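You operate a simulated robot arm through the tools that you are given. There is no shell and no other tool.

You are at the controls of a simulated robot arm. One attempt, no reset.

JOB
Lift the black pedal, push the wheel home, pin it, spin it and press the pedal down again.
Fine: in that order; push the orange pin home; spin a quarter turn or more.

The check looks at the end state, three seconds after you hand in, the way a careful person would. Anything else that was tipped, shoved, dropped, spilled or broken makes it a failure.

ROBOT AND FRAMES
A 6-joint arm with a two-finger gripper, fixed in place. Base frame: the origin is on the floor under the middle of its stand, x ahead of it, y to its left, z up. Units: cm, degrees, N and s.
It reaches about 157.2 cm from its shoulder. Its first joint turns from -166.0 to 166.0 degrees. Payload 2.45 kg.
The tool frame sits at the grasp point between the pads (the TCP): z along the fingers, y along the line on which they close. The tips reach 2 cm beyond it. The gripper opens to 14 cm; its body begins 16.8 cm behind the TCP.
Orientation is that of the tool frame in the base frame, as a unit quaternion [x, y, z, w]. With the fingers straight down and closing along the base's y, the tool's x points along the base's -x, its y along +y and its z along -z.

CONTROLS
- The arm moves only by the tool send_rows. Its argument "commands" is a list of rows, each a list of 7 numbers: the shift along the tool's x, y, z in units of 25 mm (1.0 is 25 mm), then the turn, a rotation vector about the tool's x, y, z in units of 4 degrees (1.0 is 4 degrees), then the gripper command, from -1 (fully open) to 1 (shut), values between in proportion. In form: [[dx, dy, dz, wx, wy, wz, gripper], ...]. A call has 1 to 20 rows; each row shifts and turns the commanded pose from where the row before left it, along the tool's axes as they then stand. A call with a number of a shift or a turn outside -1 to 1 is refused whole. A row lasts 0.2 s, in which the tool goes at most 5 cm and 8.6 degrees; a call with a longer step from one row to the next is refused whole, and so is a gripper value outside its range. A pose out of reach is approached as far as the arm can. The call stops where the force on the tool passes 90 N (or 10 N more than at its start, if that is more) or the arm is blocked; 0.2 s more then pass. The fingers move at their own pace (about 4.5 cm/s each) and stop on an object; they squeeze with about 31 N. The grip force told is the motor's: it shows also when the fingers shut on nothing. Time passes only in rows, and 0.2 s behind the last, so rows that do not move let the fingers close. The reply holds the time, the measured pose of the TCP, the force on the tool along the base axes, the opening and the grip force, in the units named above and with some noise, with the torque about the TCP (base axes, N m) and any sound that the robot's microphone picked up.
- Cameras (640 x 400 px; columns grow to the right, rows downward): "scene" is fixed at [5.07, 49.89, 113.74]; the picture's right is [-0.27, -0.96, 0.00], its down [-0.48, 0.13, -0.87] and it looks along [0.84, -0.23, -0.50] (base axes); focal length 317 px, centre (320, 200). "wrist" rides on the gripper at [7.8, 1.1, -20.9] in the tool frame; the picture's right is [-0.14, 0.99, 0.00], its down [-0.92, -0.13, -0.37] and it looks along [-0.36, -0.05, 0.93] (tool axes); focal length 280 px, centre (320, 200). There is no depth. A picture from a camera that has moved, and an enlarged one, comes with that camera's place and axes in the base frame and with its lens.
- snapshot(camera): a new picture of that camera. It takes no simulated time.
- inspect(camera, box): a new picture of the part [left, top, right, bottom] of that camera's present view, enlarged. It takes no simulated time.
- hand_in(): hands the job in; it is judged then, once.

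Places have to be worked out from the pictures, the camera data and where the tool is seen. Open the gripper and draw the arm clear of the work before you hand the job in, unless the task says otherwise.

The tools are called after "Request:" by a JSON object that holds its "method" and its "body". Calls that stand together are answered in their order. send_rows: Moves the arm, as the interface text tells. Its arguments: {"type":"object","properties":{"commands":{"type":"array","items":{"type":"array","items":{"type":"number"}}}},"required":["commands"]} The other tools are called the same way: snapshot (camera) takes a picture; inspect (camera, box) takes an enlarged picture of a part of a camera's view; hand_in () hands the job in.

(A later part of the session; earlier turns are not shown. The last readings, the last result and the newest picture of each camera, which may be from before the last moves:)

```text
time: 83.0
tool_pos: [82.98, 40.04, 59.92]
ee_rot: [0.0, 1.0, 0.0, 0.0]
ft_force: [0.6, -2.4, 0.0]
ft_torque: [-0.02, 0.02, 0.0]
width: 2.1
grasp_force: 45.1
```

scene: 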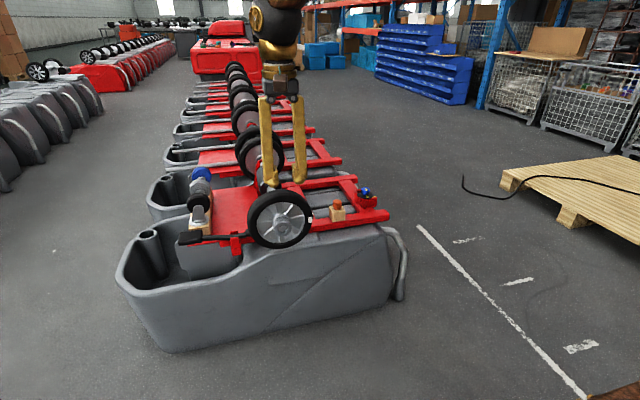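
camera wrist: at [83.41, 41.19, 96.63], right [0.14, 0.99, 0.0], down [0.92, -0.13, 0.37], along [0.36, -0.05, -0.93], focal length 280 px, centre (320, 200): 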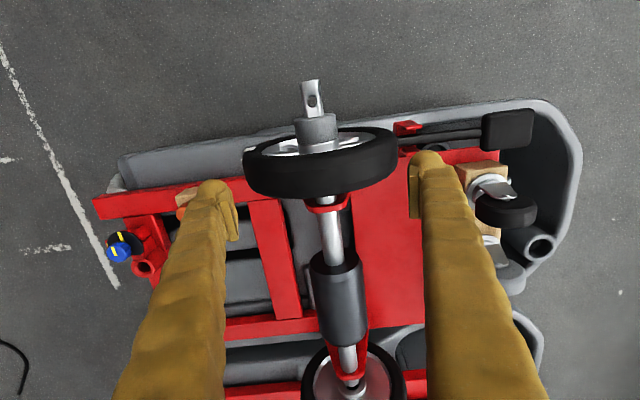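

The axle is ~2.1 cm thick, centred at y≈40.04. Opening to 2.6 cm and pushing forward evenly.

Request:
{"method": "send_rows", "body": {"commands": [[0, 0, 0, 0, 0, 0, 0.63], [0, 0, 0, 0, 0, 0, 0.63], [-0.2, 0, 0, 0, 0, 0, 0.63], [-0.2, 0, 0, 0, 0, 0, 0.63], [-0.1, 0, 0, 0, 0, 0, 0.63], [0, 0, 0, 0, 0, 0, 0.63]]}}

Request:
{"method": "send_rows", "body": {"commands": [[-0.12, 0, 0, 0, 0, 0, 0.63], [0, 0, 0, 0, 0, 0, 0.63]]}}

Request:
{"method": "send_rows", "body": {"commands": [[-0.1, 0, 0, 0, 0, 0, 0.63], [0, 0, 0, 0, 0, 0, 0.63]]}}

Request:
{"method": "inspect", "body": {"camera": "wrist", "box": [240, 120, 420, 290]}}

```text
time: 84.4
tool_pos: [84.24, 40.15, 59.73]
ee_rot: [0.0, 1.0, 0.0, 0.0]
ft_force: [1.1, 0.5, -0.3]
ft_torque: [0.02, 0.01, 0.0]
width: 2.59
grasp_force: 0.0
```

```text
time: 85.0
tool_pos: [84.33, 40.12, 59.8]
ee_rot: [0.0, 1.0, 0.0, -0.001]
ft_force: [-18.7, 1.2, 5.2]
ft_torque: [-0.1, 0.05, 0.02]
width: 2.62
grasp_force: 0.1
```

```text
time: 85.6
tool_pos: [84.35, 40.08, 59.87]
ee_rot: [0.0, 1.0, -0.001, -0.002]
ft_force: [-73.5, 1.7, 28.5]
ft_torque: [-0.14, 0.14, -0.11]
width: 2.6
grasp_force: 0.1
```

```text
2.35 times, centred on (330, 205) of wrist
camera zoom: at [76.71, 41.22, 80.6], right [0.14, 0.99, 0.0], down [0.92, -0.13, 0.36], along [0.36, -0.05, -0.93], focal length 660 px, centre (296, 188)
```

zoom: 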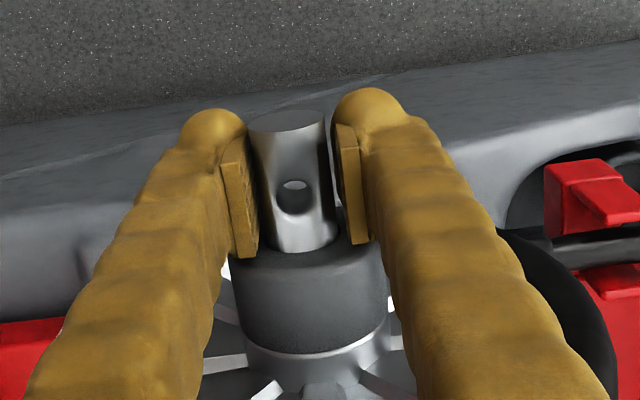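

The push is now perfectly balanced (no yaw torque) and the wheel doesn't budge at 73 N; the gap to the shoulder also matches that of the far wheel, so the wheel is home. I'll back off, rise, and go look at the pin from close above.

Request:
{"method": "send_rows", "body": {"commands": [[0.5, 0, 0, 0, 0, 0, 0.63], [1, 0, 0, 0, 0, 0, 0.63], [1, 0, 0, 0, 0, 0, 0.63], [0.3, 0, -0.8, 0, 0, 0, 0.5], [0, 0, -1, 0, 0, 0, 0], [0, 0, -1, 0, 0, 0, -0.5], [0, 0, -1, 0, 0, 0, -1], [0, 0, -1, 0, 0, 0, -1], [0, 0, -1, 0, 0, 0, -1], [0, 0, -1, 0, 0, 0, -1], [0, 0, -1, 0, 0, 0, -1], [-0.62, -0.98, 0, 0, 0, 0, -1], [-0.62, -0.98, 0, 0, 0, 0, -1], [-0.62, -0.98, 0, 0, 0, 0, -1], [-0.62, -0.98, 0.2, 0, 0, 0, -1], [-0.62, -0.98, 0.2, 0, 0, 0, -1], [-0.62, -0.98, 0.2, 0, 0, 0, -1], [-0.62, -0.98, 0.2, 0, 0, 0, -1], [-0.62, -0.98, 0.2, 0, 0, 0, -1], [-0.62, -0.98, 0.2, 0, 0, 0, -1]]}}

Request:
{"method": "snapshot", "body": {"camera": "wrist"}}

Request:
{"method": "snapshot", "body": {"camera": "scene"}}

```text
time: 89.8
tool_pos: [91.7, 17.96, 76.42]
ee_rot: [0.0, 1.0, 0.0, 0.0]
ft_force: [-0.4, -0.4, -0.6]
ft_torque: [0.0, -0.04, -0.05]
width: 14.0
grasp_force: 0.0
```

```text
taken
camera wrist: at [83.91, 19.07, 97.15], right [0.14, 0.99, 0.0], down [0.92, -0.13, 0.37], along [0.37, -0.05, -0.93], focal length 280 px, centre (320, 200)
```

wrist: 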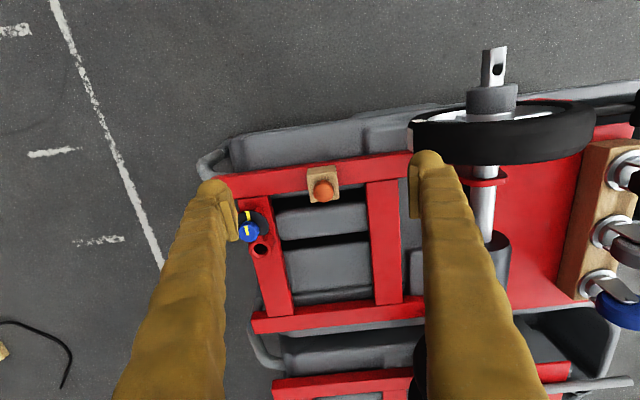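

```text
taken
```

scene: 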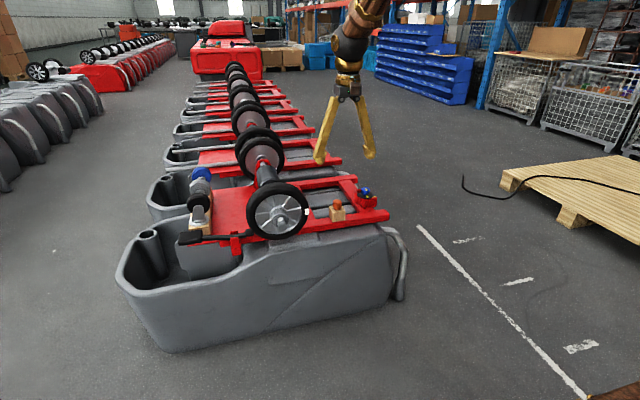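

Request:
{"method": "inspect", "body": {"camera": "wrist", "box": [280, 140, 370, 230]}}

Request:
{"method": "inspect", "body": {"camera": "scene", "box": [315, 185, 365, 230]}}

```text
4.44 times, centred on (325, 185) of wrist
camera zoom: at [83.91, 19.07, 97.15], right [0.14, 0.99, 0.0], down [0.92, -0.13, 0.37], along [0.37, -0.05, -0.93], focal length 1246 px, centre (298, 267)
```

zoom: 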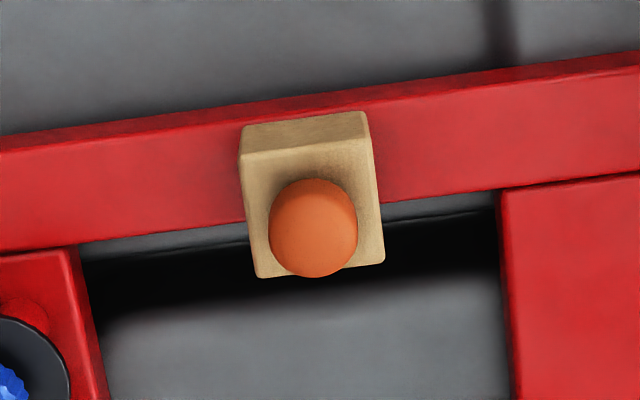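

```text
8.89 times, centred on (340, 208) of scene
camera zoom: at [5.07, 49.89, 113.74], right [-0.27, -0.96, 0.0], down [-0.48, 0.13, -0.87], along [0.84, -0.23, -0.5], focal length 2817 px, centre (142, 133)
```

zoom: 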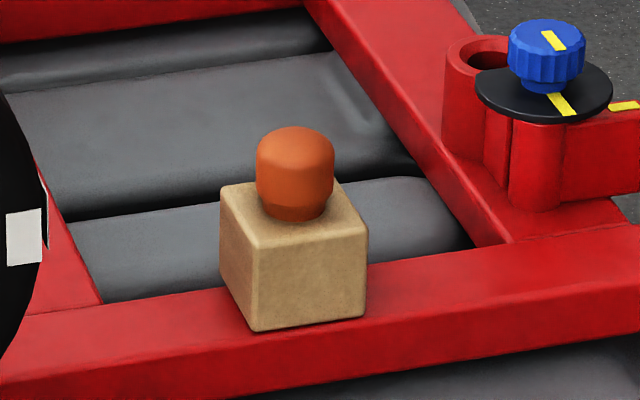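

The block top is at z≈52.8 and the pin axis about (99.3, 17.5), head ~3.2 cm wide reaching z≈56.7. I'll come closer, open, to refine before grasping.

Request:
{"method": "send_rows", "body": {"commands": [[-0.5, 0, 0.8, 0, 0, 0, -0.5], [-0.5, 0, 0.8, 0, 0, 0, -0.2], [-0.5, -0.08, 0.8, 0, 0, 0, 0], [-0.5, -0.08, 0.8, 0, 0, 0, 0.1], [0, 0, 0.8, 0, 0, 0, 0.1], [0, 0, 0, 0, 0, 0, 0.1]]}}

Request:
{"method": "snapshot", "body": {"camera": "wrist"}}

Request:
{"method": "inspect", "body": {"camera": "wrist", "box": [240, 130, 420, 290]}}

Request:
{"method": "inspect", "body": {"camera": "scene", "box": [290, 120, 400, 230]}}

```text
time: 91.2
tool_pos: [96.8, 17.67, 66.38]
ee_rot: [0.0, 1.0, -0.001, 0.001]
ft_force: [0.1, -0.3, 0.8]
ft_torque: [-0.02, -0.01, -0.02]
width: 6.3
grasp_force: 0.1
```

```text
taken
camera wrist: at [88.91, 18.72, 87.13], right [0.14, 0.99, 0.0], down [0.92, -0.13, 0.37], along [0.36, -0.05, -0.93], focal length 280 px, centre (320, 200)
```

wrist: 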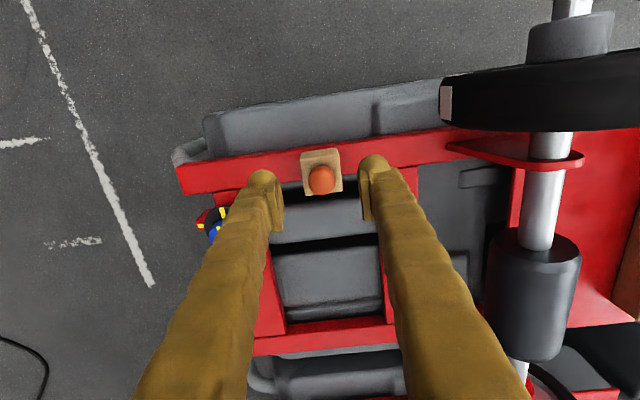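

```text
2.50 times, centred on (330, 210) of wrist
camera zoom: at [88.91, 18.72, 87.13], right [0.14, 0.99, 0.0], down [0.92, -0.13, 0.37], along [0.36, -0.05, -0.93], focal length 701 px, centre (295, 175)
```

zoom: 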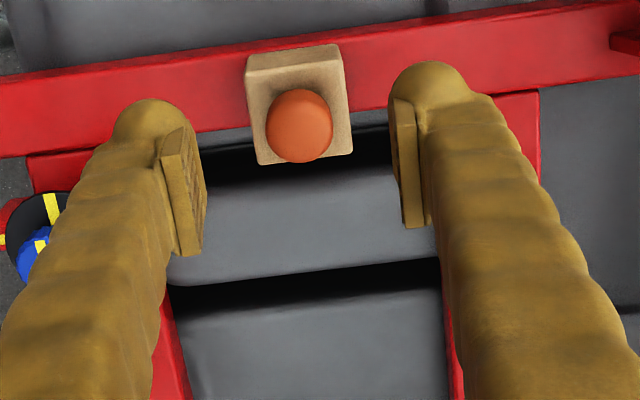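

```text
3.64 times, centred on (345, 175) of scene
camera zoom: at [5.07, 49.89, 113.74], right [-0.27, -0.96, 0.0], down [-0.48, 0.13, -0.87], along [0.84, -0.23, -0.5], focal length 1152 px, centre (229, 291)
```

zoom: 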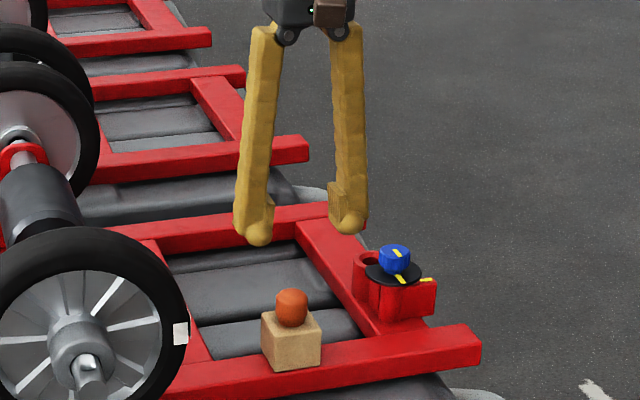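

Refined: pin axis at about (99.1, 17.5). I'll grip the head's upper part with the TCP offset −0.6 cm in x (to leave room for the hub later), descending to z≈56.

Request:
{"method": "send_rows", "body": {"commands": [[-0.34, -0.03, 0.6, 0, 0, 0, 0.1], [-0.34, -0.03, 0.8, 0, 0, 0, 0.1], [0, 0, 0.8, 0, 0, 0, 0.1], [0, 0, 0.7, 0, 0, 0, 0.1], [0, 0, 0.5, 0, 0, 0, 0.1], [0, 0, 0, 0, 0, 0, 0.1]]}}

Request:
{"method": "inspect", "body": {"camera": "wrist", "box": [250, 120, 400, 260]}}

Request:
{"method": "inspect", "body": {"camera": "scene", "box": [305, 160, 375, 230]}}

```text
time: 92.6
tool_pos: [98.41, 17.55, 57.89]
ee_rot: [-0.001, 1.0, 0.0, 0.0]
ft_force: [0.1, 1.1, 0.5]
ft_torque: [-0.01, 0.0, 0.0]
width: 6.29
grasp_force: 0.0
```

```text
2.86 times, centred on (325, 190) of wrist
camera zoom: at [90.61, 18.58, 78.65], right [0.14, 0.99, 0.0], down [0.92, -0.13, 0.37], along [0.37, -0.05, -0.93], focal length 801 px, centre (306, 229)
```

zoom: 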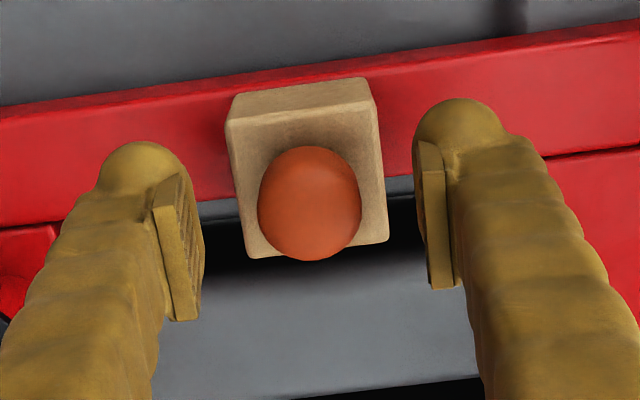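

```text
5.71 times, centred on (340, 195) of scene
camera zoom: at [5.07, 49.89, 113.74], right [-0.27, -0.96, 0.0], down [-0.48, 0.13, -0.87], along [0.84, -0.23, -0.5], focal length 1811 px, centre (206, 229)
```

zoom: 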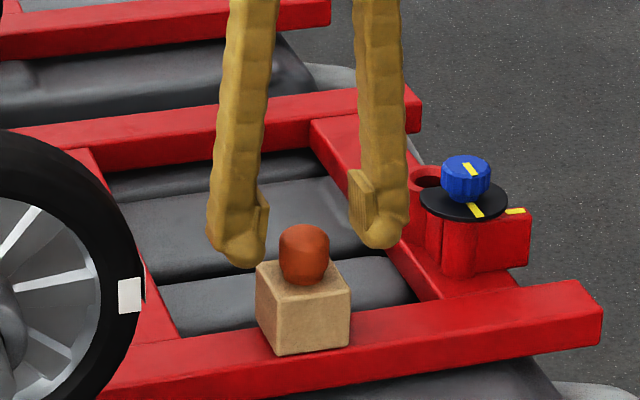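

The head is centred between the fingers. Lowering the last 2 cm and closing.

Request:
{"method": "send_rows", "body": {"commands": [[0, 0, 0.4, 0, 0, 0, 0.1], [0, 0, 0.4, 0, 0, 0, 0.1], [0, 0, 0, 0, 0, 0, 0.1]]}}

Request:
{"method": "send_rows", "body": {"commands": [[0, 0, 0, 0, 0, 0, 1], [0, 0, 0, 0, 0, 0, 1], [0, 0, 0, 0, 0, 0, 1], [0, 0, 0, 0, 0, 0, 1], [0, 0, 0, 0, 0, 0, 1]]}}

Request:
{"method": "inspect", "body": {"camera": "wrist", "box": [250, 120, 400, 260]}}

Request:
{"method": "inspect", "body": {"camera": "scene", "box": [305, 160, 375, 230]}}

```text
time: 93.4
tool_pos: [98.49, 17.5, 55.76]
ee_rot: [0.0, 1.0, 0.0, -0.001]
ft_force: [0.1, -0.8, -0.2]
ft_torque: [0.01, -0.01, -0.01]
width: 6.28
grasp_force: 0.1
```

```text
time: 94.6
tool_pos: [98.46, 17.33, 55.89]
ee_rot: [0.0, 1.0, 0.001, 0.0]
ft_force: [0.6, -0.2, -0.2]
ft_torque: [-0.01, -0.02, 0.01]
width: 2.96
grasp_force: 31.0
```

```text
2.86 times, centred on (325, 190) of wrist
camera zoom: at [90.59, 18.55, 76.63], right [0.14, 0.99, 0.0], down [0.92, -0.13, 0.37], along [0.36, -0.05, -0.93], focal length 801 px, centre (306, 229)
```

zoom: 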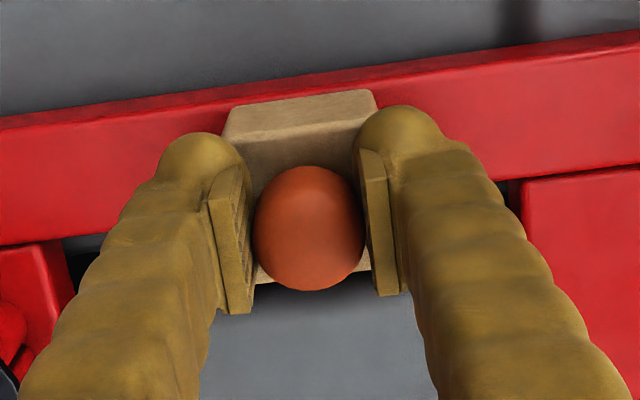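

```text
5.71 times, centred on (340, 195) of scene
camera zoom: at [5.07, 49.89, 113.74], right [-0.27, -0.96, 0.0], down [-0.48, 0.13, -0.87], along [0.84, -0.23, -0.5], focal length 1811 px, centre (206, 229)
```

zoom: 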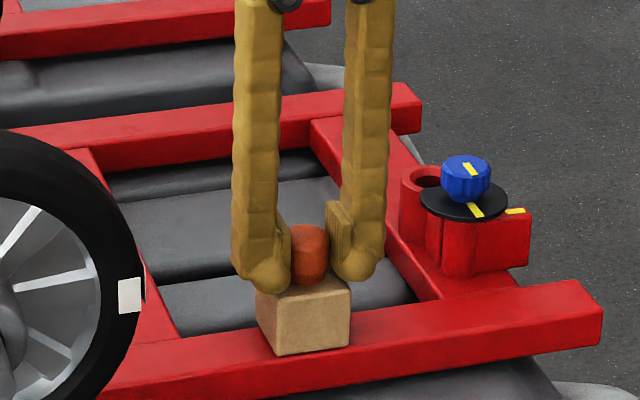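

The head is held (2.96 cm, 31 N) with no side load. Lifting straight up slowly.

Request:
{"method": "send_rows", "body": {"commands": [[0, 0, -0.2, 0, 0, 0, 1], [0, 0, -0.3, 0, 0, 0, 1], [0, 0, -0.4, 0, 0, 0, 1], [0, 0, -0.5, 0, 0, 0, 1], [0, 0, 0, 0, 0, 0, 1]]}}

Request:
{"method": "inspect", "body": {"camera": "scene", "box": [305, 160, 375, 230]}}

```text
time: 95.8
tool_pos: [98.49, 17.4, 59.32]
ee_rot: [-0.001, 1.0, 0.0, 0.0]
ft_force: [-0.1, 0.2, 0.2]
ft_torque: [-0.01, 0.03, -0.01]
width: 2.95
grasp_force: 31.2
```

```text
5.71 times, centred on (340, 195) of scene
camera zoom: at [5.07, 49.89, 113.74], right [-0.27, -0.96, 0.0], down [-0.48, 0.13, -0.87], along [0.84, -0.23, -0.5], focal length 1811 px, centre (206, 229)
```

zoom: 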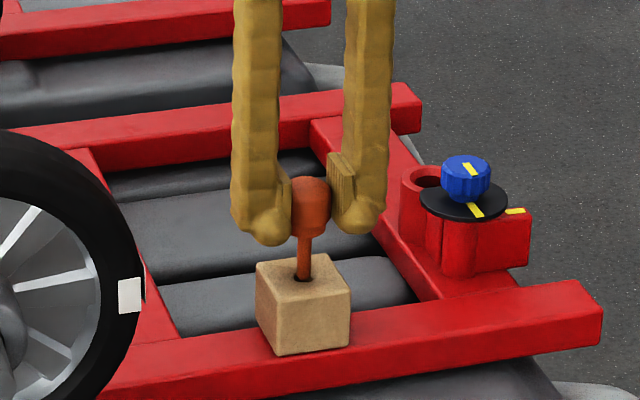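

The pin comes out cleanly with its shaft vertical. Lifting further to free it fully.

Request:
{"method": "send_rows", "body": {"commands": [[0, 0, -0.5, 0, 0, 0, 1], [0, 0, -0.5, 0, 0, 0, 1], [0, 0, -0.6, 0, 0, 0, 1], [0, 0, -0.8, 0, 0, 0, 1], [0, 0, -0.8, 0, 0, 0, 1], [0, 0, -0.8, 0, 0, 0, 1], [0, 0, 0, 0, 0, 0, 1]]}}

Request:
{"method": "inspect", "body": {"camera": "scene", "box": [300, 140, 380, 220]}}

Request:
{"method": "inspect", "body": {"camera": "wrist", "box": [250, 120, 400, 260]}}

```text
time: 97.4
tool_pos: [98.51, 17.49, 69.4]
ee_rot: [0.0, 1.0, 0.0, 0.0]
ft_force: [0.4, -0.9, 0.1]
ft_torque: [0.0, -0.02, 0.0]
width: 2.94
grasp_force: 30.6
```

```text
5.00 times, centred on (340, 180) of scene
camera zoom: at [5.07, 49.89, 113.74], right [-0.27, -0.96, 0.0], down [-0.48, 0.13, -0.87], along [0.84, -0.23, -0.5], focal length 1584 px, centre (220, 300)
```

zoom: 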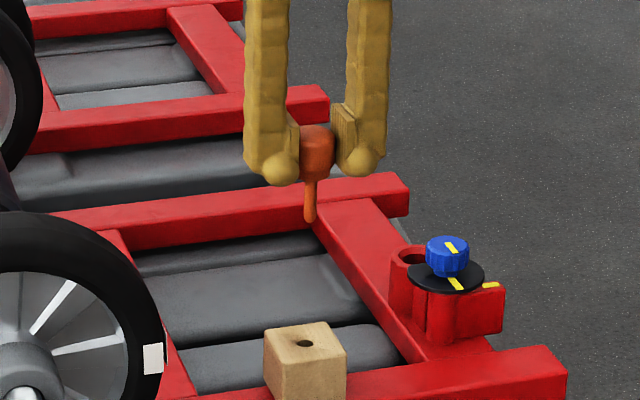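

```text
2.86 times, centred on (325, 190) of wrist
camera zoom: at [90.59, 18.55, 90.12], right [0.14, 0.99, 0.0], down [0.92, -0.13, 0.37], along [0.36, -0.05, -0.93], focal length 801 px, centre (306, 229)
```

zoom: 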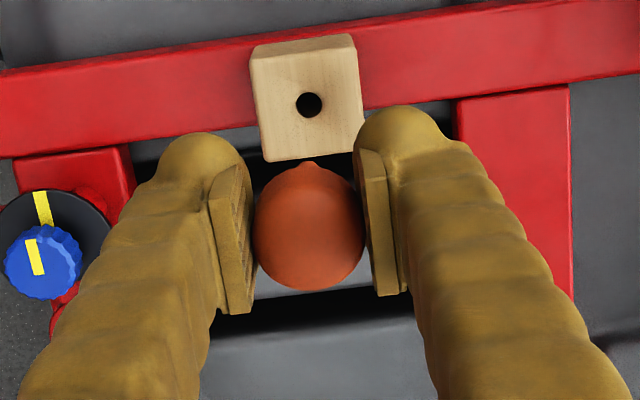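

The pin is free: tapered tip, ~3.5 cm shaft, axis about 0.57 cm ahead (+x) of the TCP. I'll rise to z≈82 and carry it over to the axle's hole (TCP target about (84.15, 40.05)).

Request:
{"method": "send_rows", "body": {"commands": [[0, 0, -0.8, 0, 0, 0, 1], [0, 0, -0.9, 0, 0, 0, 1], [0, 0, -0.9, 0, 0, 0, 1], [0, 0, -0.9, 0, 0, 0, 1], [0, 0, -0.9, 0, 0, 0, 1], [0, 0, -0.6, 0, 0, 0, 1], [0.3, 0.45, 0, 0, 0, 0, 1], [0.574, 0.904, 0, 0, 0, 0, 1], [0.574, 0.904, 0, 0, 0, 0, 1], [0.574, 0.904, 0, 0, 0, 0, 1], [0.574, 0.904, 0, 0, 0, 0, 1], [0.574, 0.904, 0, 0, 0, 0, 1], [0.574, 0.904, 0, 0, 0, 0, 1], [0.574, 0.904, 0, 0, 0, 0, 1], [0.574, 0.904, 0, 0, 0, 0, 1], [0.574, 0.904, 0, 0, 0, 0, 1], [0.274, 0.454, 0, 0, 0, 0, 1], [0, 0, 0, 0, 0, 0, 1]]}}

Request:
{"method": "snapshot", "body": {"camera": "wrist"}}

Request:
{"method": "inspect", "body": {"camera": "scene", "box": [220, 110, 340, 250]}}

```text
time: 101.2
tool_pos: [84.13, 40.12, 81.8]
ee_rot: [-0.001, 1.0, -0.001, 0.0]
ft_force: [-0.3, -0.7, -0.5]
ft_torque: [0.02, 0.04, 0.01]
width: 2.92
grasp_force: 30.9
```

```text
taken
camera wrist: at [76.32, 41.21, 102.61], right [0.14, 0.99, 0.0], down [0.92, -0.13, 0.37], along [0.36, -0.05, -0.93], focal length 280 px, centre (320, 200)
```

wrist: 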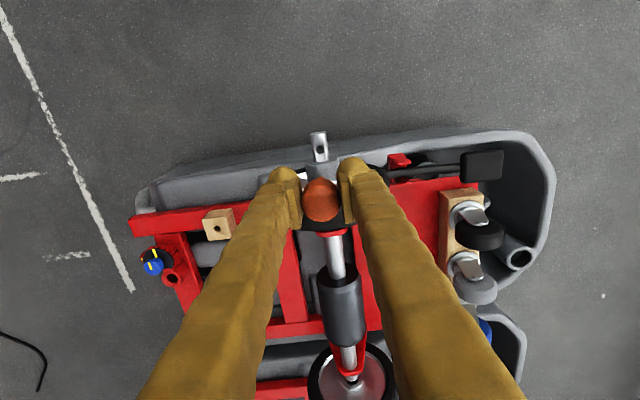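

```text
2.86 times, centred on (280, 180) of scene
camera zoom: at [5.07, 49.89, 113.74], right [-0.27, -0.96, 0.0], down [-0.48, 0.13, -0.87], along [0.84, -0.23, -0.5], focal length 905 px, centre (434, 257)
```

zoom: 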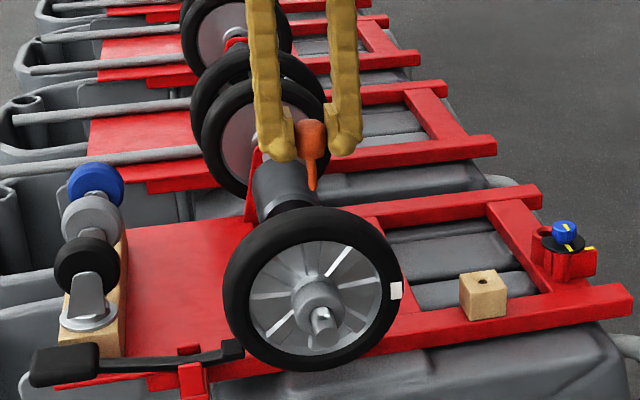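

Request:
{"method": "inspect", "body": {"camera": "wrist", "box": [270, 110, 370, 230]}}

```text
3.33 times, centred on (320, 170) of wrist
camera zoom: at [76.32, 41.21, 102.61], right [0.14, 0.99, 0.0], down [0.92, -0.13, 0.37], along [0.36, -0.05, -0.93], focal length 935 px, centre (320, 300)
```

zoom: 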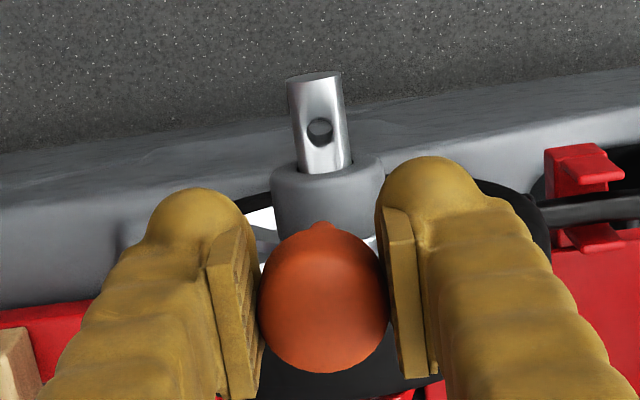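

The hole reads (84.63, 40.06), nearly exactly below the pin. I'll descend until the tip is about 1 cm above the axle and re-check.

Request:
{"method": "send_rows", "body": {"commands": [[0, -0.04, 0.8, 0, 0, 0, 1], [0, 0, 0.9, 0, 0, 0, 1], [0, 0, 0.9, 0, 0, 0, 1], [0, 0, 0.9, 0, 0, 0, 1], [0, 0, 0.9, 0, 0, 0, 1], [0, 0, 0.7, 0, 0, 0, 1], [0, 0, 0, 0, 0, 0, 1]]}}

Request:
{"method": "inspect", "body": {"camera": "wrist", "box": [270, 110, 370, 230]}}

Request:
{"method": "inspect", "body": {"camera": "scene", "box": [250, 160, 320, 240]}}

```text
time: 102.8
tool_pos: [84.13, 39.98, 68.99]
ee_rot: [0.0, 1.0, 0.0, -0.001]
ft_force: [0.3, -0.2, -0.3]
ft_torque: [-0.05, 0.0, -0.01]
width: 2.93
grasp_force: 30.7
```

```text
3.33 times, centred on (320, 170) of wrist
camera zoom: at [76.27, 41.03, 89.87], right [0.14, 0.99, 0.0], down [0.92, -0.13, 0.37], along [0.37, -0.05, -0.93], focal length 935 px, centre (320, 300)
```

zoom: 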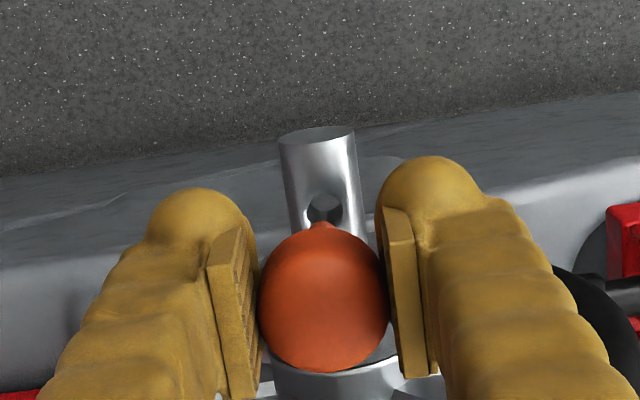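

```text
5.00 times, centred on (285, 200) of scene
camera zoom: at [5.07, 49.89, 113.74], right [-0.27, -0.96, 0.0], down [-0.48, 0.13, -0.87], along [0.84, -0.23, -0.5], focal length 1584 px, centre (495, 200)
```

zoom: 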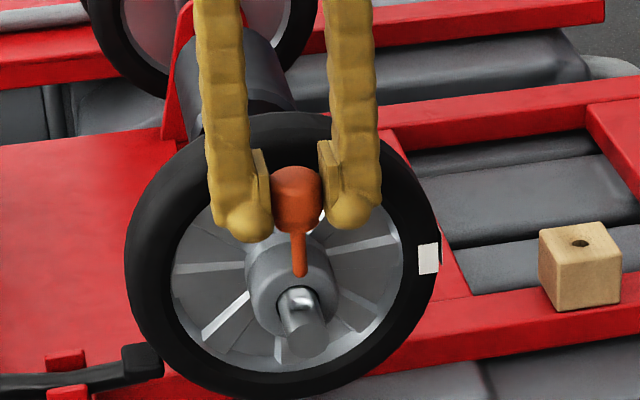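

Request:
{"method": "inspect", "body": {"camera": "scene", "box": [268, 190, 308, 236]}}

Request:
{"method": "inspect", "body": {"camera": "wrist", "box": [300, 140, 345, 190]}}

```text
8.70 times, centred on (288, 213) of scene
camera zoom: at [5.07, 49.89, 113.74], right [-0.27, -0.96, 0.0], down [-0.48, 0.13, -0.87], along [0.84, -0.23, -0.5], focal length 2755 px, centre (598, 87)
```

zoom: 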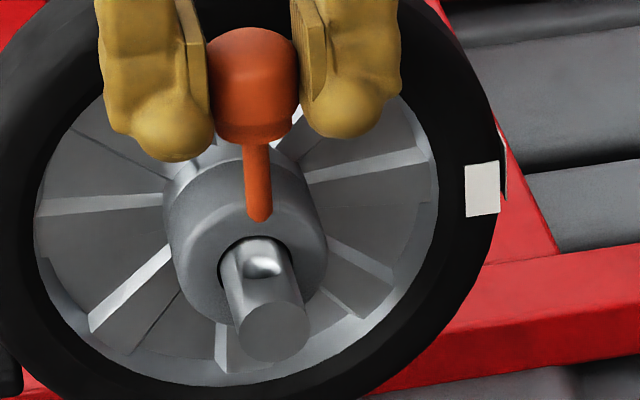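

```text
8.00 times, centred on (322, 165) of wrist
camera zoom: at [76.27, 41.03, 89.87], right [0.14, 0.99, 0.0], down [0.92, -0.13, 0.37], along [0.37, -0.05, -0.93], focal length 2243 px, centre (300, 480)
```

zoom: 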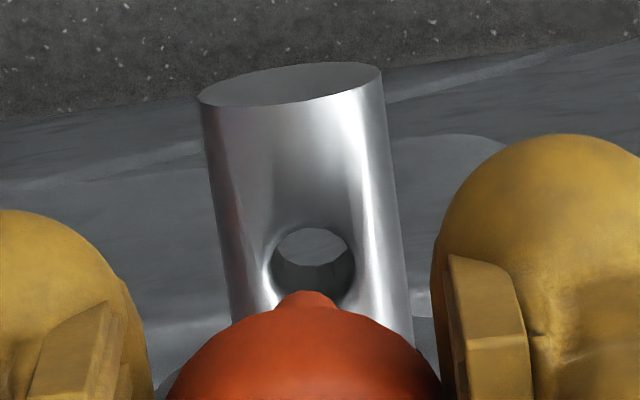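

Measured from both cameras, the tip (x≈84.63) lines up with the hole (84.61, 40.05). I'll lower to just above the axle, then feed in small steps watching force.

Request:
{"method": "send_rows", "body": {"commands": [[0, 0, 0.4, 0, 0, 0, 1], [0, 0, 0.3, 0, 0, 0, 1], [0, 0, 0.1, 0, 0, 0, 1], [0, 0, 0, 0, 0, 0, 1]]}}

Request:
{"method": "inspect", "body": {"camera": "wrist", "box": [300, 140, 345, 190]}}

Request:
{"method": "inspect", "body": {"camera": "scene", "box": [268, 190, 308, 236]}}

```text
time: 103.8
tool_pos: [84.16, 39.97, 67.01]
ee_rot: [0.0, 1.0, 0.0, 0.0]
ft_force: [0.6, 0.2, 0.1]
ft_torque: [0.01, 0.0, -0.03]
width: 2.93
grasp_force: 30.9
```

```text
8.00 times, centred on (322, 165) of wrist
camera zoom: at [76.25, 41.05, 87.87], right [0.14, 0.99, 0.0], down [0.92, -0.13, 0.37], along [0.36, -0.05, -0.93], focal length 2243 px, centre (300, 480)
```

zoom: 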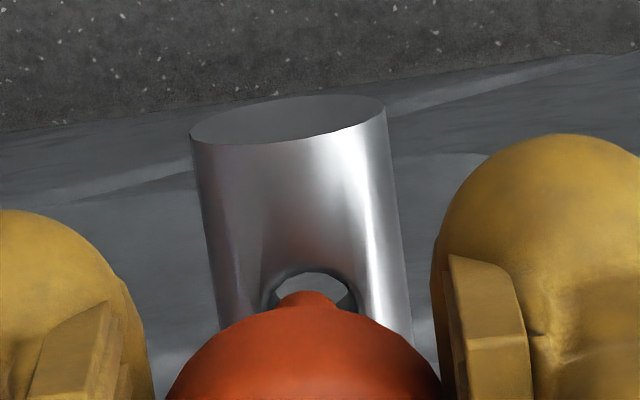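

```text
8.70 times, centred on (288, 213) of scene
camera zoom: at [5.07, 49.89, 113.74], right [-0.27, -0.96, 0.0], down [-0.48, 0.13, -0.87], along [0.84, -0.23, -0.5], focal length 2755 px, centre (598, 87)
```

zoom: 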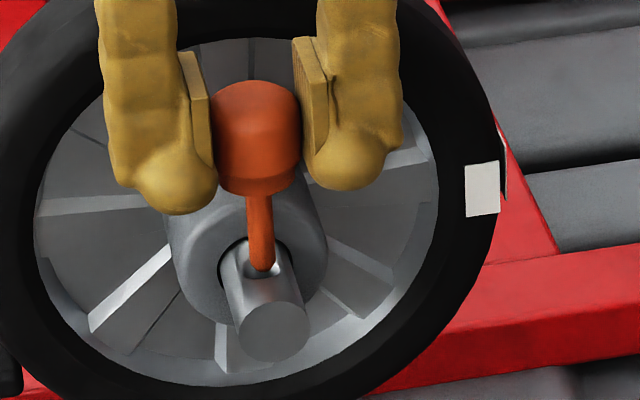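

The tip is at the mouth of the hole, about 0.8 mm low in y. I'll nudge +y and feed down in small steps.

Request:
{"method": "send_rows", "body": {"commands": [[0, 0.03, 0.1, 0, 0, 0, 1], [0, 0, 0.15, 0, 0, 0, 1], [0, 0, 0.15, 0, 0, 0, 1], [0, 0, 0, 0, 0, 0, 1]]}}

Request:
{"method": "inspect", "body": {"camera": "scene", "box": [268, 190, 308, 236]}}

```text
time: 104.8
tool_pos: [84.12, 39.93, 66.05]
ee_rot: [0.0, 1.0, 0.001, -0.001]
ft_force: [-1.3, 1.2, 0.2]
ft_torque: [0.0, -0.05, 0.01]
width: 2.94
grasp_force: 31.6
```

```text
8.70 times, centred on (288, 213) of scene
camera zoom: at [5.07, 49.89, 113.74], right [-0.27, -0.96, 0.0], down [-0.48, 0.13, -0.87], along [0.84, -0.23, -0.5], focal length 2755 px, centre (598, 87)
```

zoom: 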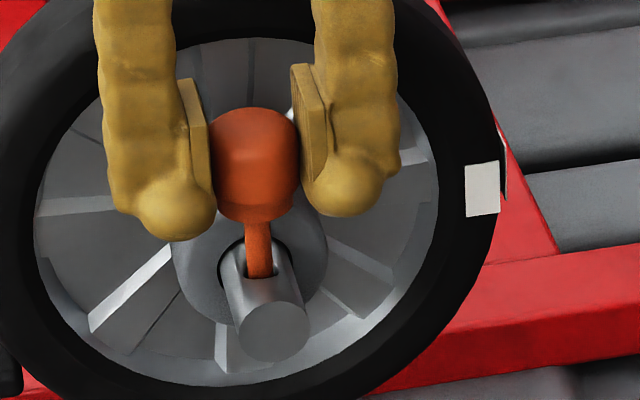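

The shaft has entered the hole without force. Continuing down toward the seat.

Request:
{"method": "send_rows", "body": {"commands": [[0, 0, 0.15, 0, 0, 0, 1], [0, 0, 0.15, 0, 0, 0, 1], [0, 0, 0.15, 0, 0, 0, 1], [0, 0, 0.15, 0, 0, 0, 1], [0, 0, 0, 0, 0, 0, 1]]}}

Request:
{"method": "inspect", "body": {"camera": "scene", "box": [268, 190, 308, 236]}}

Request:
{"method": "inspect", "body": {"camera": "wrist", "box": [270, 110, 370, 230]}}

```text
time: 106.0
tool_pos: [84.08, 40.03, 64.63]
ee_rot: [0.0, 1.0, 0.001, -0.001]
ft_force: [-0.1, 0.4, 0.2]
ft_torque: [-0.02, -0.02, -0.02]
width: 2.93
grasp_force: 30.8
```

```text
8.70 times, centred on (288, 213) of scene
camera zoom: at [5.07, 49.89, 113.74], right [-0.27, -0.96, 0.0], down [-0.48, 0.13, -0.87], along [0.84, -0.23, -0.5], focal length 2755 px, centre (598, 87)
```

zoom: 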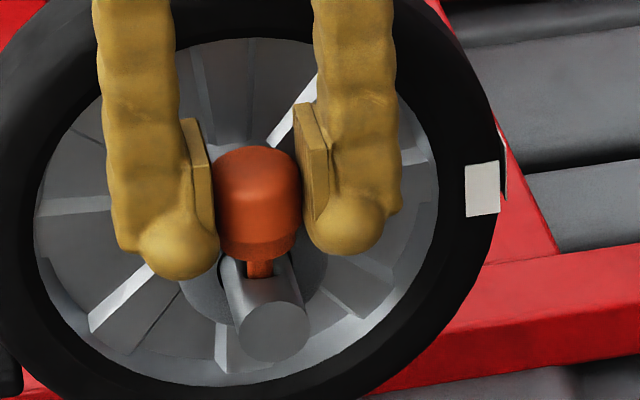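

```text
3.33 times, centred on (320, 170) of wrist
camera zoom: at [76.24, 41.18, 85.33], right [0.14, 0.99, 0.0], down [0.92, -0.13, 0.37], along [0.36, -0.05, -0.93], focal length 935 px, centre (320, 300)
```

zoom: 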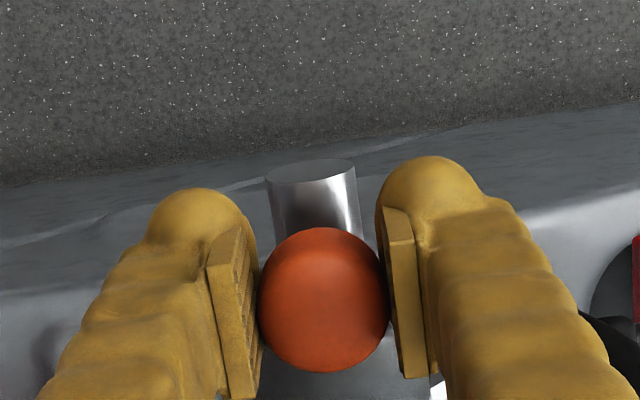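

About 0.7 cm of shaft remains. Continuing down until the head seats on the axle.

Request:
{"method": "send_rows", "body": {"commands": [[0, 0, 0.1, 0, 0, 0, 1], [0, 0, 0.1, 0, 0, 0, 1], [0, 0, 0.06, 0, 0, 0, 1], [0, 0, 0, 0, 0, 0, 1]]}}

Request:
{"method": "inspect", "body": {"camera": "scene", "box": [268, 190, 308, 236]}}

```text
time: 107.0
tool_pos: [83.99, 40.05, 63.72]
ee_rot: [0.0, 1.0, 0.0, 0.0]
ft_force: [0.2, -0.2, 0.3]
ft_torque: [-0.04, 0.0, 0.03]
width: 2.95
grasp_force: 30.6
```

```text
8.70 times, centred on (288, 213) of scene
camera zoom: at [5.07, 49.89, 113.74], right [-0.27, -0.96, 0.0], down [-0.48, 0.13, -0.87], along [0.84, -0.23, -0.5], focal length 2755 px, centre (598, 87)
```

zoom: 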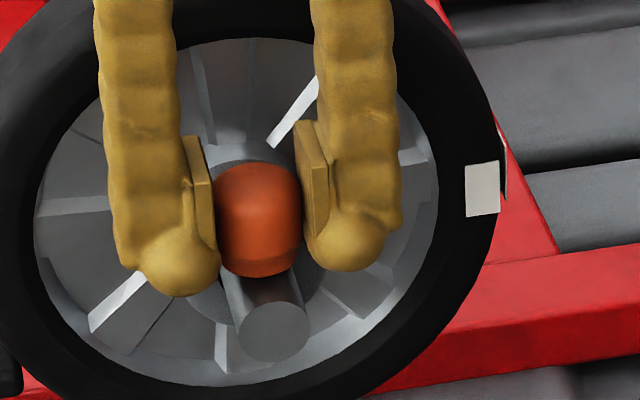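

Nearly seated, no contact force yet. A few more small steps until I feel the seat.

Request:
{"method": "send_rows", "body": {"commands": [[0, 0, 0.05, 0, 0, 0, 1], [0, 0, 0.05, 0, 0, 0, 1], [0, 0, 0, 0, 0, 0, 1]]}}

Request:
{"method": "send_rows", "body": {"commands": [[0, 0, 0.05, 0, 0, 0, 1], [0, 0, 0.05, 0, 0, 0, 1], [0, 0, 0, 0, 0, 0, 1]]}}

Request:
{"method": "inspect", "body": {"camera": "scene", "box": [268, 190, 308, 236]}}

```text
time: 107.8
tool_pos: [84.09, 40.05, 63.64]
ee_rot: [-0.001, 1.0, 0.0, 0.0]
ft_force: [0.7, 1.3, -5.8]
ft_torque: [0.03, -0.05, -0.01]
width: 2.93
grasp_force: 31.0
```

```text
time: 108.6
tool_pos: [84.14, 40.16, 63.54]
ee_rot: [0.0, 1.0, 0.001, 0.001]
ft_force: [-3.5, -5.2, 26.9]
ft_torque: [-0.04, -0.19, 0.0]
width: 2.95
grasp_force: 30.7
```

```text
8.70 times, centred on (288, 213) of scene
camera zoom: at [5.07, 49.89, 113.74], right [-0.27, -0.96, 0.0], down [-0.48, 0.13, -0.87], along [0.84, -0.23, -0.5], focal length 2755 px, centre (598, 87)
```

zoom: 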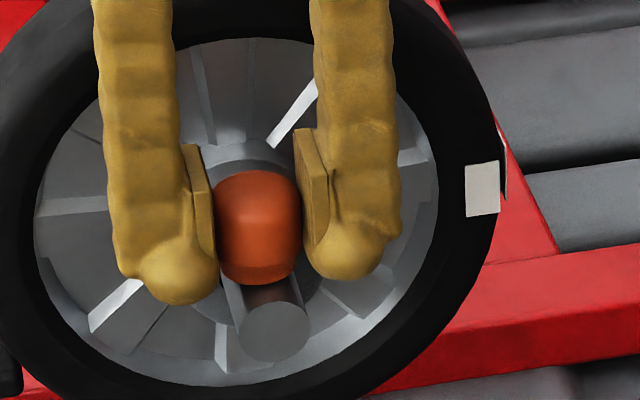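

A 27 N reaction on the pin's axis — seating. I'll press a little harder to make sure it is fully home.

Request:
{"method": "send_rows", "body": {"commands": [[0, 0, 0.06, 0, 0, 0, 1], [0, 0, 0.04, 0, 0, 0, 1], [0, 0, 0, 0, 0, 0, 1]]}}

Request:
{"method": "inspect", "body": {"camera": "scene", "box": [268, 190, 308, 236]}}

Request:
{"method": "inspect", "body": {"camera": "wrist", "box": [270, 110, 370, 230]}}

```text
time: 109.4
tool_pos: [84.1, 40.11, 63.25]
ee_rot: [0.001, 1.0, 0.001, 0.001]
ft_force: [4.5, 0.7, 24.1]
ft_torque: [0.02, -0.35, 0.02]
width: 2.95
grasp_force: 30.9
```

```text
8.70 times, centred on (288, 213) of scene
camera zoom: at [5.07, 49.89, 113.74], right [-0.27, -0.96, 0.0], down [-0.48, 0.13, -0.87], along [0.84, -0.23, -0.5], focal length 2755 px, centre (598, 87)
```

zoom: 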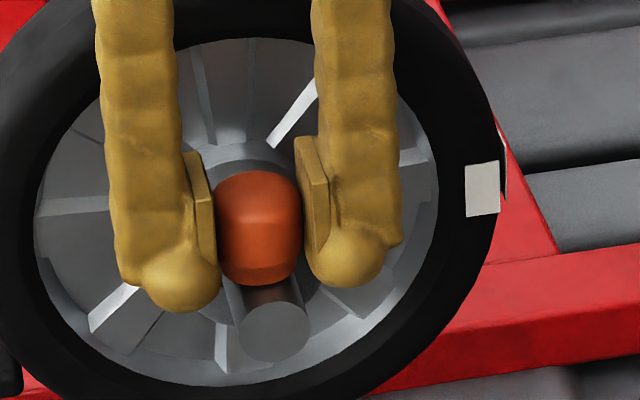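

```text
3.33 times, centred on (320, 170) of wrist
camera zoom: at [76.27, 41.18, 83.98], right [0.14, 0.99, 0.0], down [0.92, -0.13, 0.37], along [0.37, -0.05, -0.93], focal length 935 px, centre (320, 300)
```

zoom: 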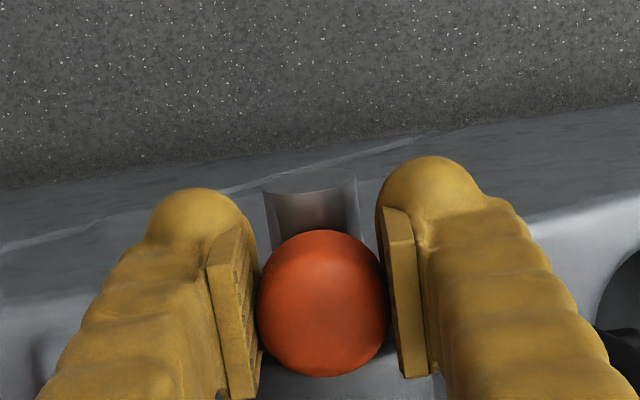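

The head stayed put while the pads slid 3 mm down over it, so the pin is at its stop. I'll release, rise, and then press on the head top with closed fingers to make certain.

Request:
{"method": "send_rows", "body": {"commands": [[0, 0, -0.1, 0, 0, 0, 0.6], [0, 0, 0, 0, 0, 0, 0.143], [0, 0, 0, 0, 0, 0, 0.143], [0, 0, 0, 0, 0, 0, 0.143], [0, 0, -0.6, 0, 0, 0, 0.143], [0, 0, -0.8, 0, 0, 0, 0.143], [0, 0, -1, 0, 0, 0, 0.143], [0, 0, -1, 0, 0, 0, 0.143], [0, 0, 0, 0, 0, 0, 0.143]]}}

Request:
{"method": "inspect", "body": {"camera": "scene", "box": [250, 185, 316, 240]}}

Request:
{"method": "inspect", "body": {"camera": "wrist", "box": [260, 110, 380, 230]}}

```text
time: 111.4
tool_pos: [84.04, 40.01, 71.96]
ee_rot: [0.0, 1.0, 0.0, 0.0]
ft_force: [0.2, 0.3, 0.0]
ft_torque: [0.0, -0.02, -0.02]
width: 5.96
grasp_force: 0.1
```

```text
7.27 times, centred on (283, 212) of scene
camera zoom: at [5.07, 49.89, 113.74], right [-0.27, -0.96, 0.0], down [-0.48, 0.13, -0.87], along [0.84, -0.23, -0.5], focal length 2304 px, centre (589, 109)
```

zoom: 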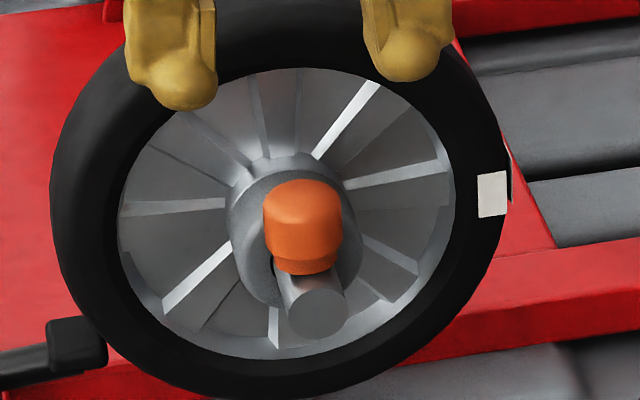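

```text
3.33 times, centred on (320, 170) of wrist
camera zoom: at [76.22, 41.22, 92.78], right [0.14, 0.99, 0.0], down [0.92, -0.13, 0.37], along [0.36, -0.05, -0.93], focal length 935 px, centre (320, 300)
```

zoom: 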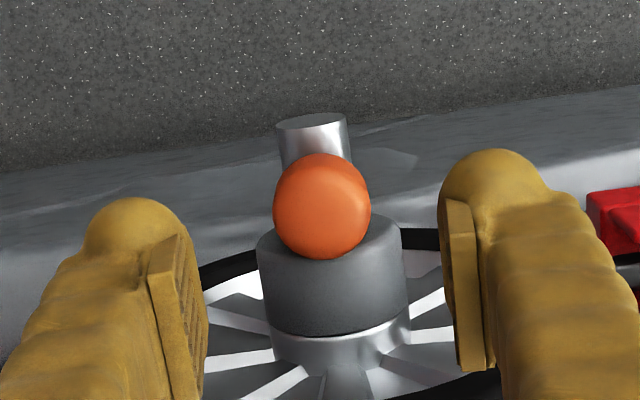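

The pin sits upright with its head on the axle. I'll press its top with closed fingers to be sure.

Request:
{"method": "send_rows", "body": {"commands": [[-0.25, 0, 0, 0, 0, 0, 1], [0, 0.02, 0, 0, 0, 0, 1], [0, 0, 0, 0, 0, 0, 1], [0, 0, 0, 0, 0, 0, 1], [0, 0, 0.6, 0, 0, 0, 1], [0, 0, 0.6, 0, 0, 0, 1], [0, 0, 0.4, 0, 0, 0, 1], [0, 0, 0.2, 0, 0, 0, 1], [0, 0, 0, 0, 0, 0, 1]]}}

Request:
{"method": "inspect", "body": {"camera": "scene", "box": [250, 185, 316, 240]}}

```text
time: 113.4
tool_pos: [84.77, 40.08, 67.43]
ee_rot: [0.0, 1.0, 0.0, 0.0]
ft_force: [-0.1, 0.0, 0.1]
ft_torque: [0.01, -0.02, -0.01]
width: 0.02
grasp_force: 29.4
```

```text
7.27 times, centred on (283, 212) of scene
camera zoom: at [5.07, 49.89, 113.74], right [-0.27, -0.96, 0.0], down [-0.48, 0.13, -0.87], along [0.84, -0.23, -0.5], focal length 2304 px, centre (589, 109)
```

zoom: 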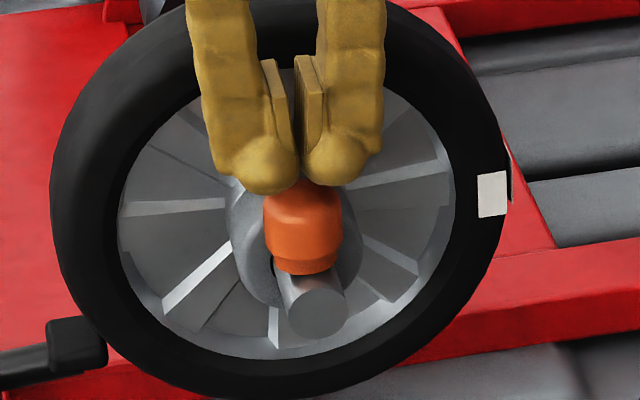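

Fingers are right above the head. Pressing down in small steps.

Request:
{"method": "send_rows", "body": {"commands": [[0, 0, 0.15, 0, 0, 0, 1], [0, 0, 0.1, 0, 0, 0, 1], [0, 0, 0.1, 0, 0, 0, 1], [0, 0, 0, 0, 0, 0, 1]]}}

Request:
{"method": "send_rows", "body": {"commands": [[0, 0, 0.08, 0, 0, 0, 1], [0, 0, 0.08, 0, 0, 0, 1], [0, 0, 0, 0, 0, 0, 1]]}}

```text
time: 114.4
tool_pos: [84.77, 40.21, 66.54]
ee_rot: [0.0, 1.0, 0.0, 0.0]
ft_force: [-0.3, -0.3, -0.5]
ft_torque: [0.01, -0.05, 0.03]
width: 0.0
grasp_force: 29.2
```

```text
time: 115.2
tool_pos: [84.84, 40.16, 66.41]
ee_rot: [0.0, 1.0, 0.001, 0.001]
ft_force: [-9.1, -2.7, 54.1]
ft_torque: [-0.13, 0.45, 0.01]
width: 0.57
grasp_force: 28.7
```

54 N straight down with no give: the pin is home. Rising and checking.

Request:
{"method": "send_rows", "body": {"commands": [[0, 0, -0.4, 0, 0, 0, 1], [0, 0, -0.8, 0, 0, 0, 1], [0, 0, -1, 0, 0, 0, 1], [0, 0, -1, 0, 0, 0, 1], [0, 0, -1, 0, 0, 0, 1], [0, 0, -1, 0, 0, 0, 1], [0, 0, 0, 0, 0, 0, 1]]}}

Request:
{"method": "inspect", "body": {"camera": "scene", "box": [230, 170, 330, 250]}}

Request:
{"method": "snapshot", "body": {"camera": "wrist"}}

```text
time: 116.8
tool_pos: [84.69, 40.04, 79.11]
ee_rot: [0.0, 1.0, 0.0, 0.0]
ft_force: [-0.4, 0.1, 0.5]
ft_torque: [0.01, 0.02, 0.0]
width: 0.01
grasp_force: 29.3
```

```text
5.00 times, centred on (280, 210) of scene
camera zoom: at [5.07, 49.89, 113.74], right [-0.27, -0.96, 0.0], down [-0.48, 0.13, -0.87], along [0.84, -0.23, -0.5], focal length 1584 px, centre (520, 150)
```

zoom: 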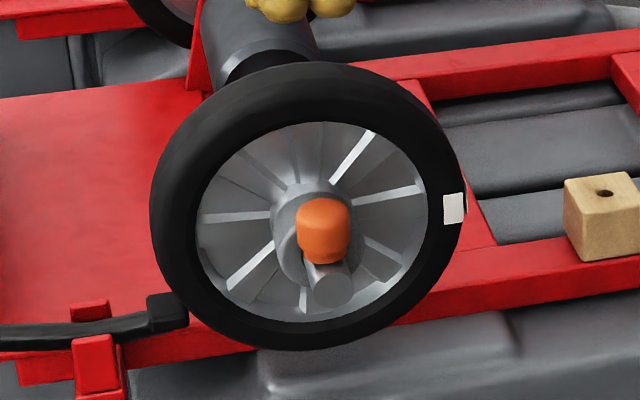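

```text
taken
camera wrist: at [76.85, 41.23, 99.96], right [0.14, 0.99, 0.0], down [0.92, -0.13, 0.37], along [0.36, -0.05, -0.93], focal length 280 px, centre (320, 200)
```

wrist: 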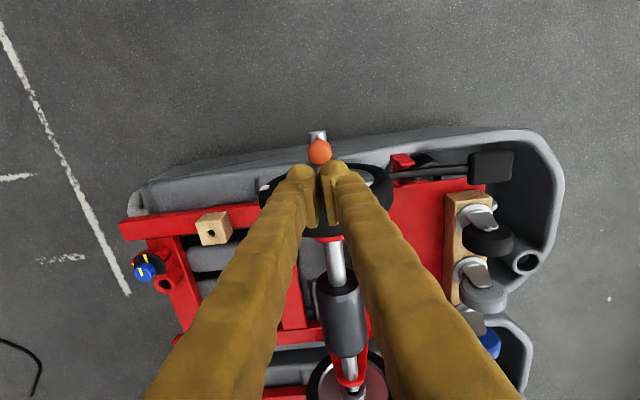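

The pin is seated. Next I'll spin the wheel by gripping the tyre from the top across its width: first rise and turn the gripper 90° so it closes along x.

Request:
{"method": "send_rows", "body": {"commands": [[0, 0, -1, 0, 0, 0, 0.5], [0, 0, -1, 0, 0, 1, 0], [0, 0, 0, 0, 0, 1, -0.286], [0, 0, 0, 0, 0, 1, -0.286], [0, 0, 0, 0, 0, 1, -0.286], [0, 0, 0, 0, 0, 1, -0.286], [0, 0, 0, 0, 0, 1, -0.286], [0, 0, 0, 0, 0, 1, -0.286], [0, 0, 0, 0, 0, 1, -0.286], [0, 0, 0, 0, 0, 1, -0.286], [0, 0, 0, 0, 0, 1, -0.286], [0, 0, 0, 0, 0, 1, -0.286], [0, 0, 0, 0, 0, 1, -0.286], [0, 0, 0, 0, 0, 1, -0.286], [0, 0, 0, 0, 0, 1, -0.286], [0, 0, 0, 0, 0, 1, -0.286], [0, 0, 0, 0, 0, 1, -0.286], [0, 0, 0, 0, 0, 1, -0.286], [0, 0, 0, 0, 0, 1, -0.286], [0, 0, 0, 0, 0, 1, -0.286]]}}

Request:
{"method": "send_rows", "body": {"commands": [[0, 0, 0, 0, 0, 1, -0.286], [0, 0, 0, 0, 0, 1, -0.286], [0, 0, 0, 0, 0, 1, -0.286], [0, 0, 0, 0, 0, 0.5, -0.286], [0.74, 0.83, 0, 0, 0, 0, -0.286], [0.74, 0.83, 0, 0, 0, 0, -0.286], [0.74, 0.83, 0, 0, 0, 0, -0.286], [0, 0, 1, 0, 0, 0, -0.286], [0, 0, 1, 0, 0, 0, -0.286], [0, 0, 1, 0, 0, 0, -0.286], [0, 0, 0, 0, 0, 0, -0.286]]}}

Request:
{"method": "snapshot", "body": {"camera": "wrist"}}

Request:
{"method": "inspect", "body": {"camera": "scene", "box": [210, 110, 350, 250]}}

```text
time: 121.0
tool_pos: [84.71, 40.15, 84.15]
ee_rot: [0.615, 0.788, 0.0, 0.001]
ft_force: [0.1, -0.2, 0.7]
ft_torque: [-0.02, 0.02, -0.01]
width: 9.01
grasp_force: 0.0
```

```text
time: 123.4
tool_pos: [90.94, 45.68, 76.48]
ee_rot: [0.707, 0.708, 0.0, -0.001]
ft_force: [-0.1, -0.5, -0.4]
ft_torque: [0.02, -0.02, -0.03]
width: 9.01
grasp_force: 0.0
```

```text
taken
camera wrist: at [92.0, 53.57, 97.34], right [0.99, -0.14, 0.0], down [-0.13, -0.92, 0.37], along [-0.05, -0.37, -0.93], focal length 280 px, centre (320, 200)
```

wrist: 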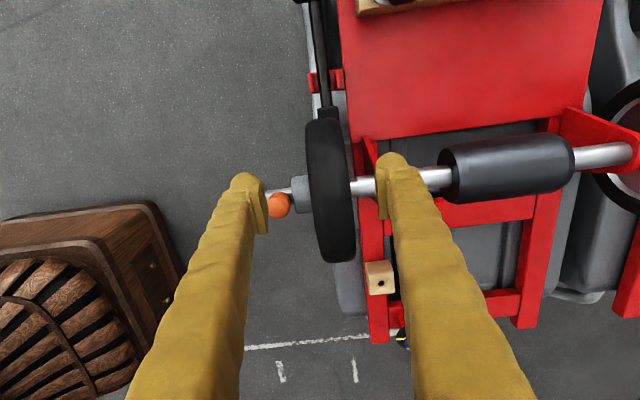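

```text
2.86 times, centred on (280, 180) of scene
camera zoom: at [5.07, 49.89, 113.74], right [-0.27, -0.96, 0.0], down [-0.48, 0.13, -0.87], along [0.84, -0.23, -0.5], focal length 905 px, centre (434, 257)
```

zoom: 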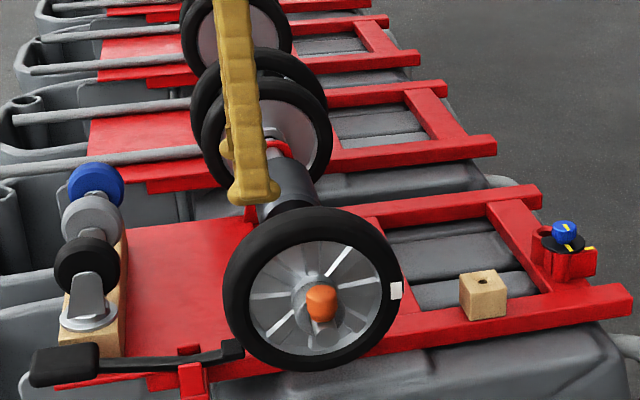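

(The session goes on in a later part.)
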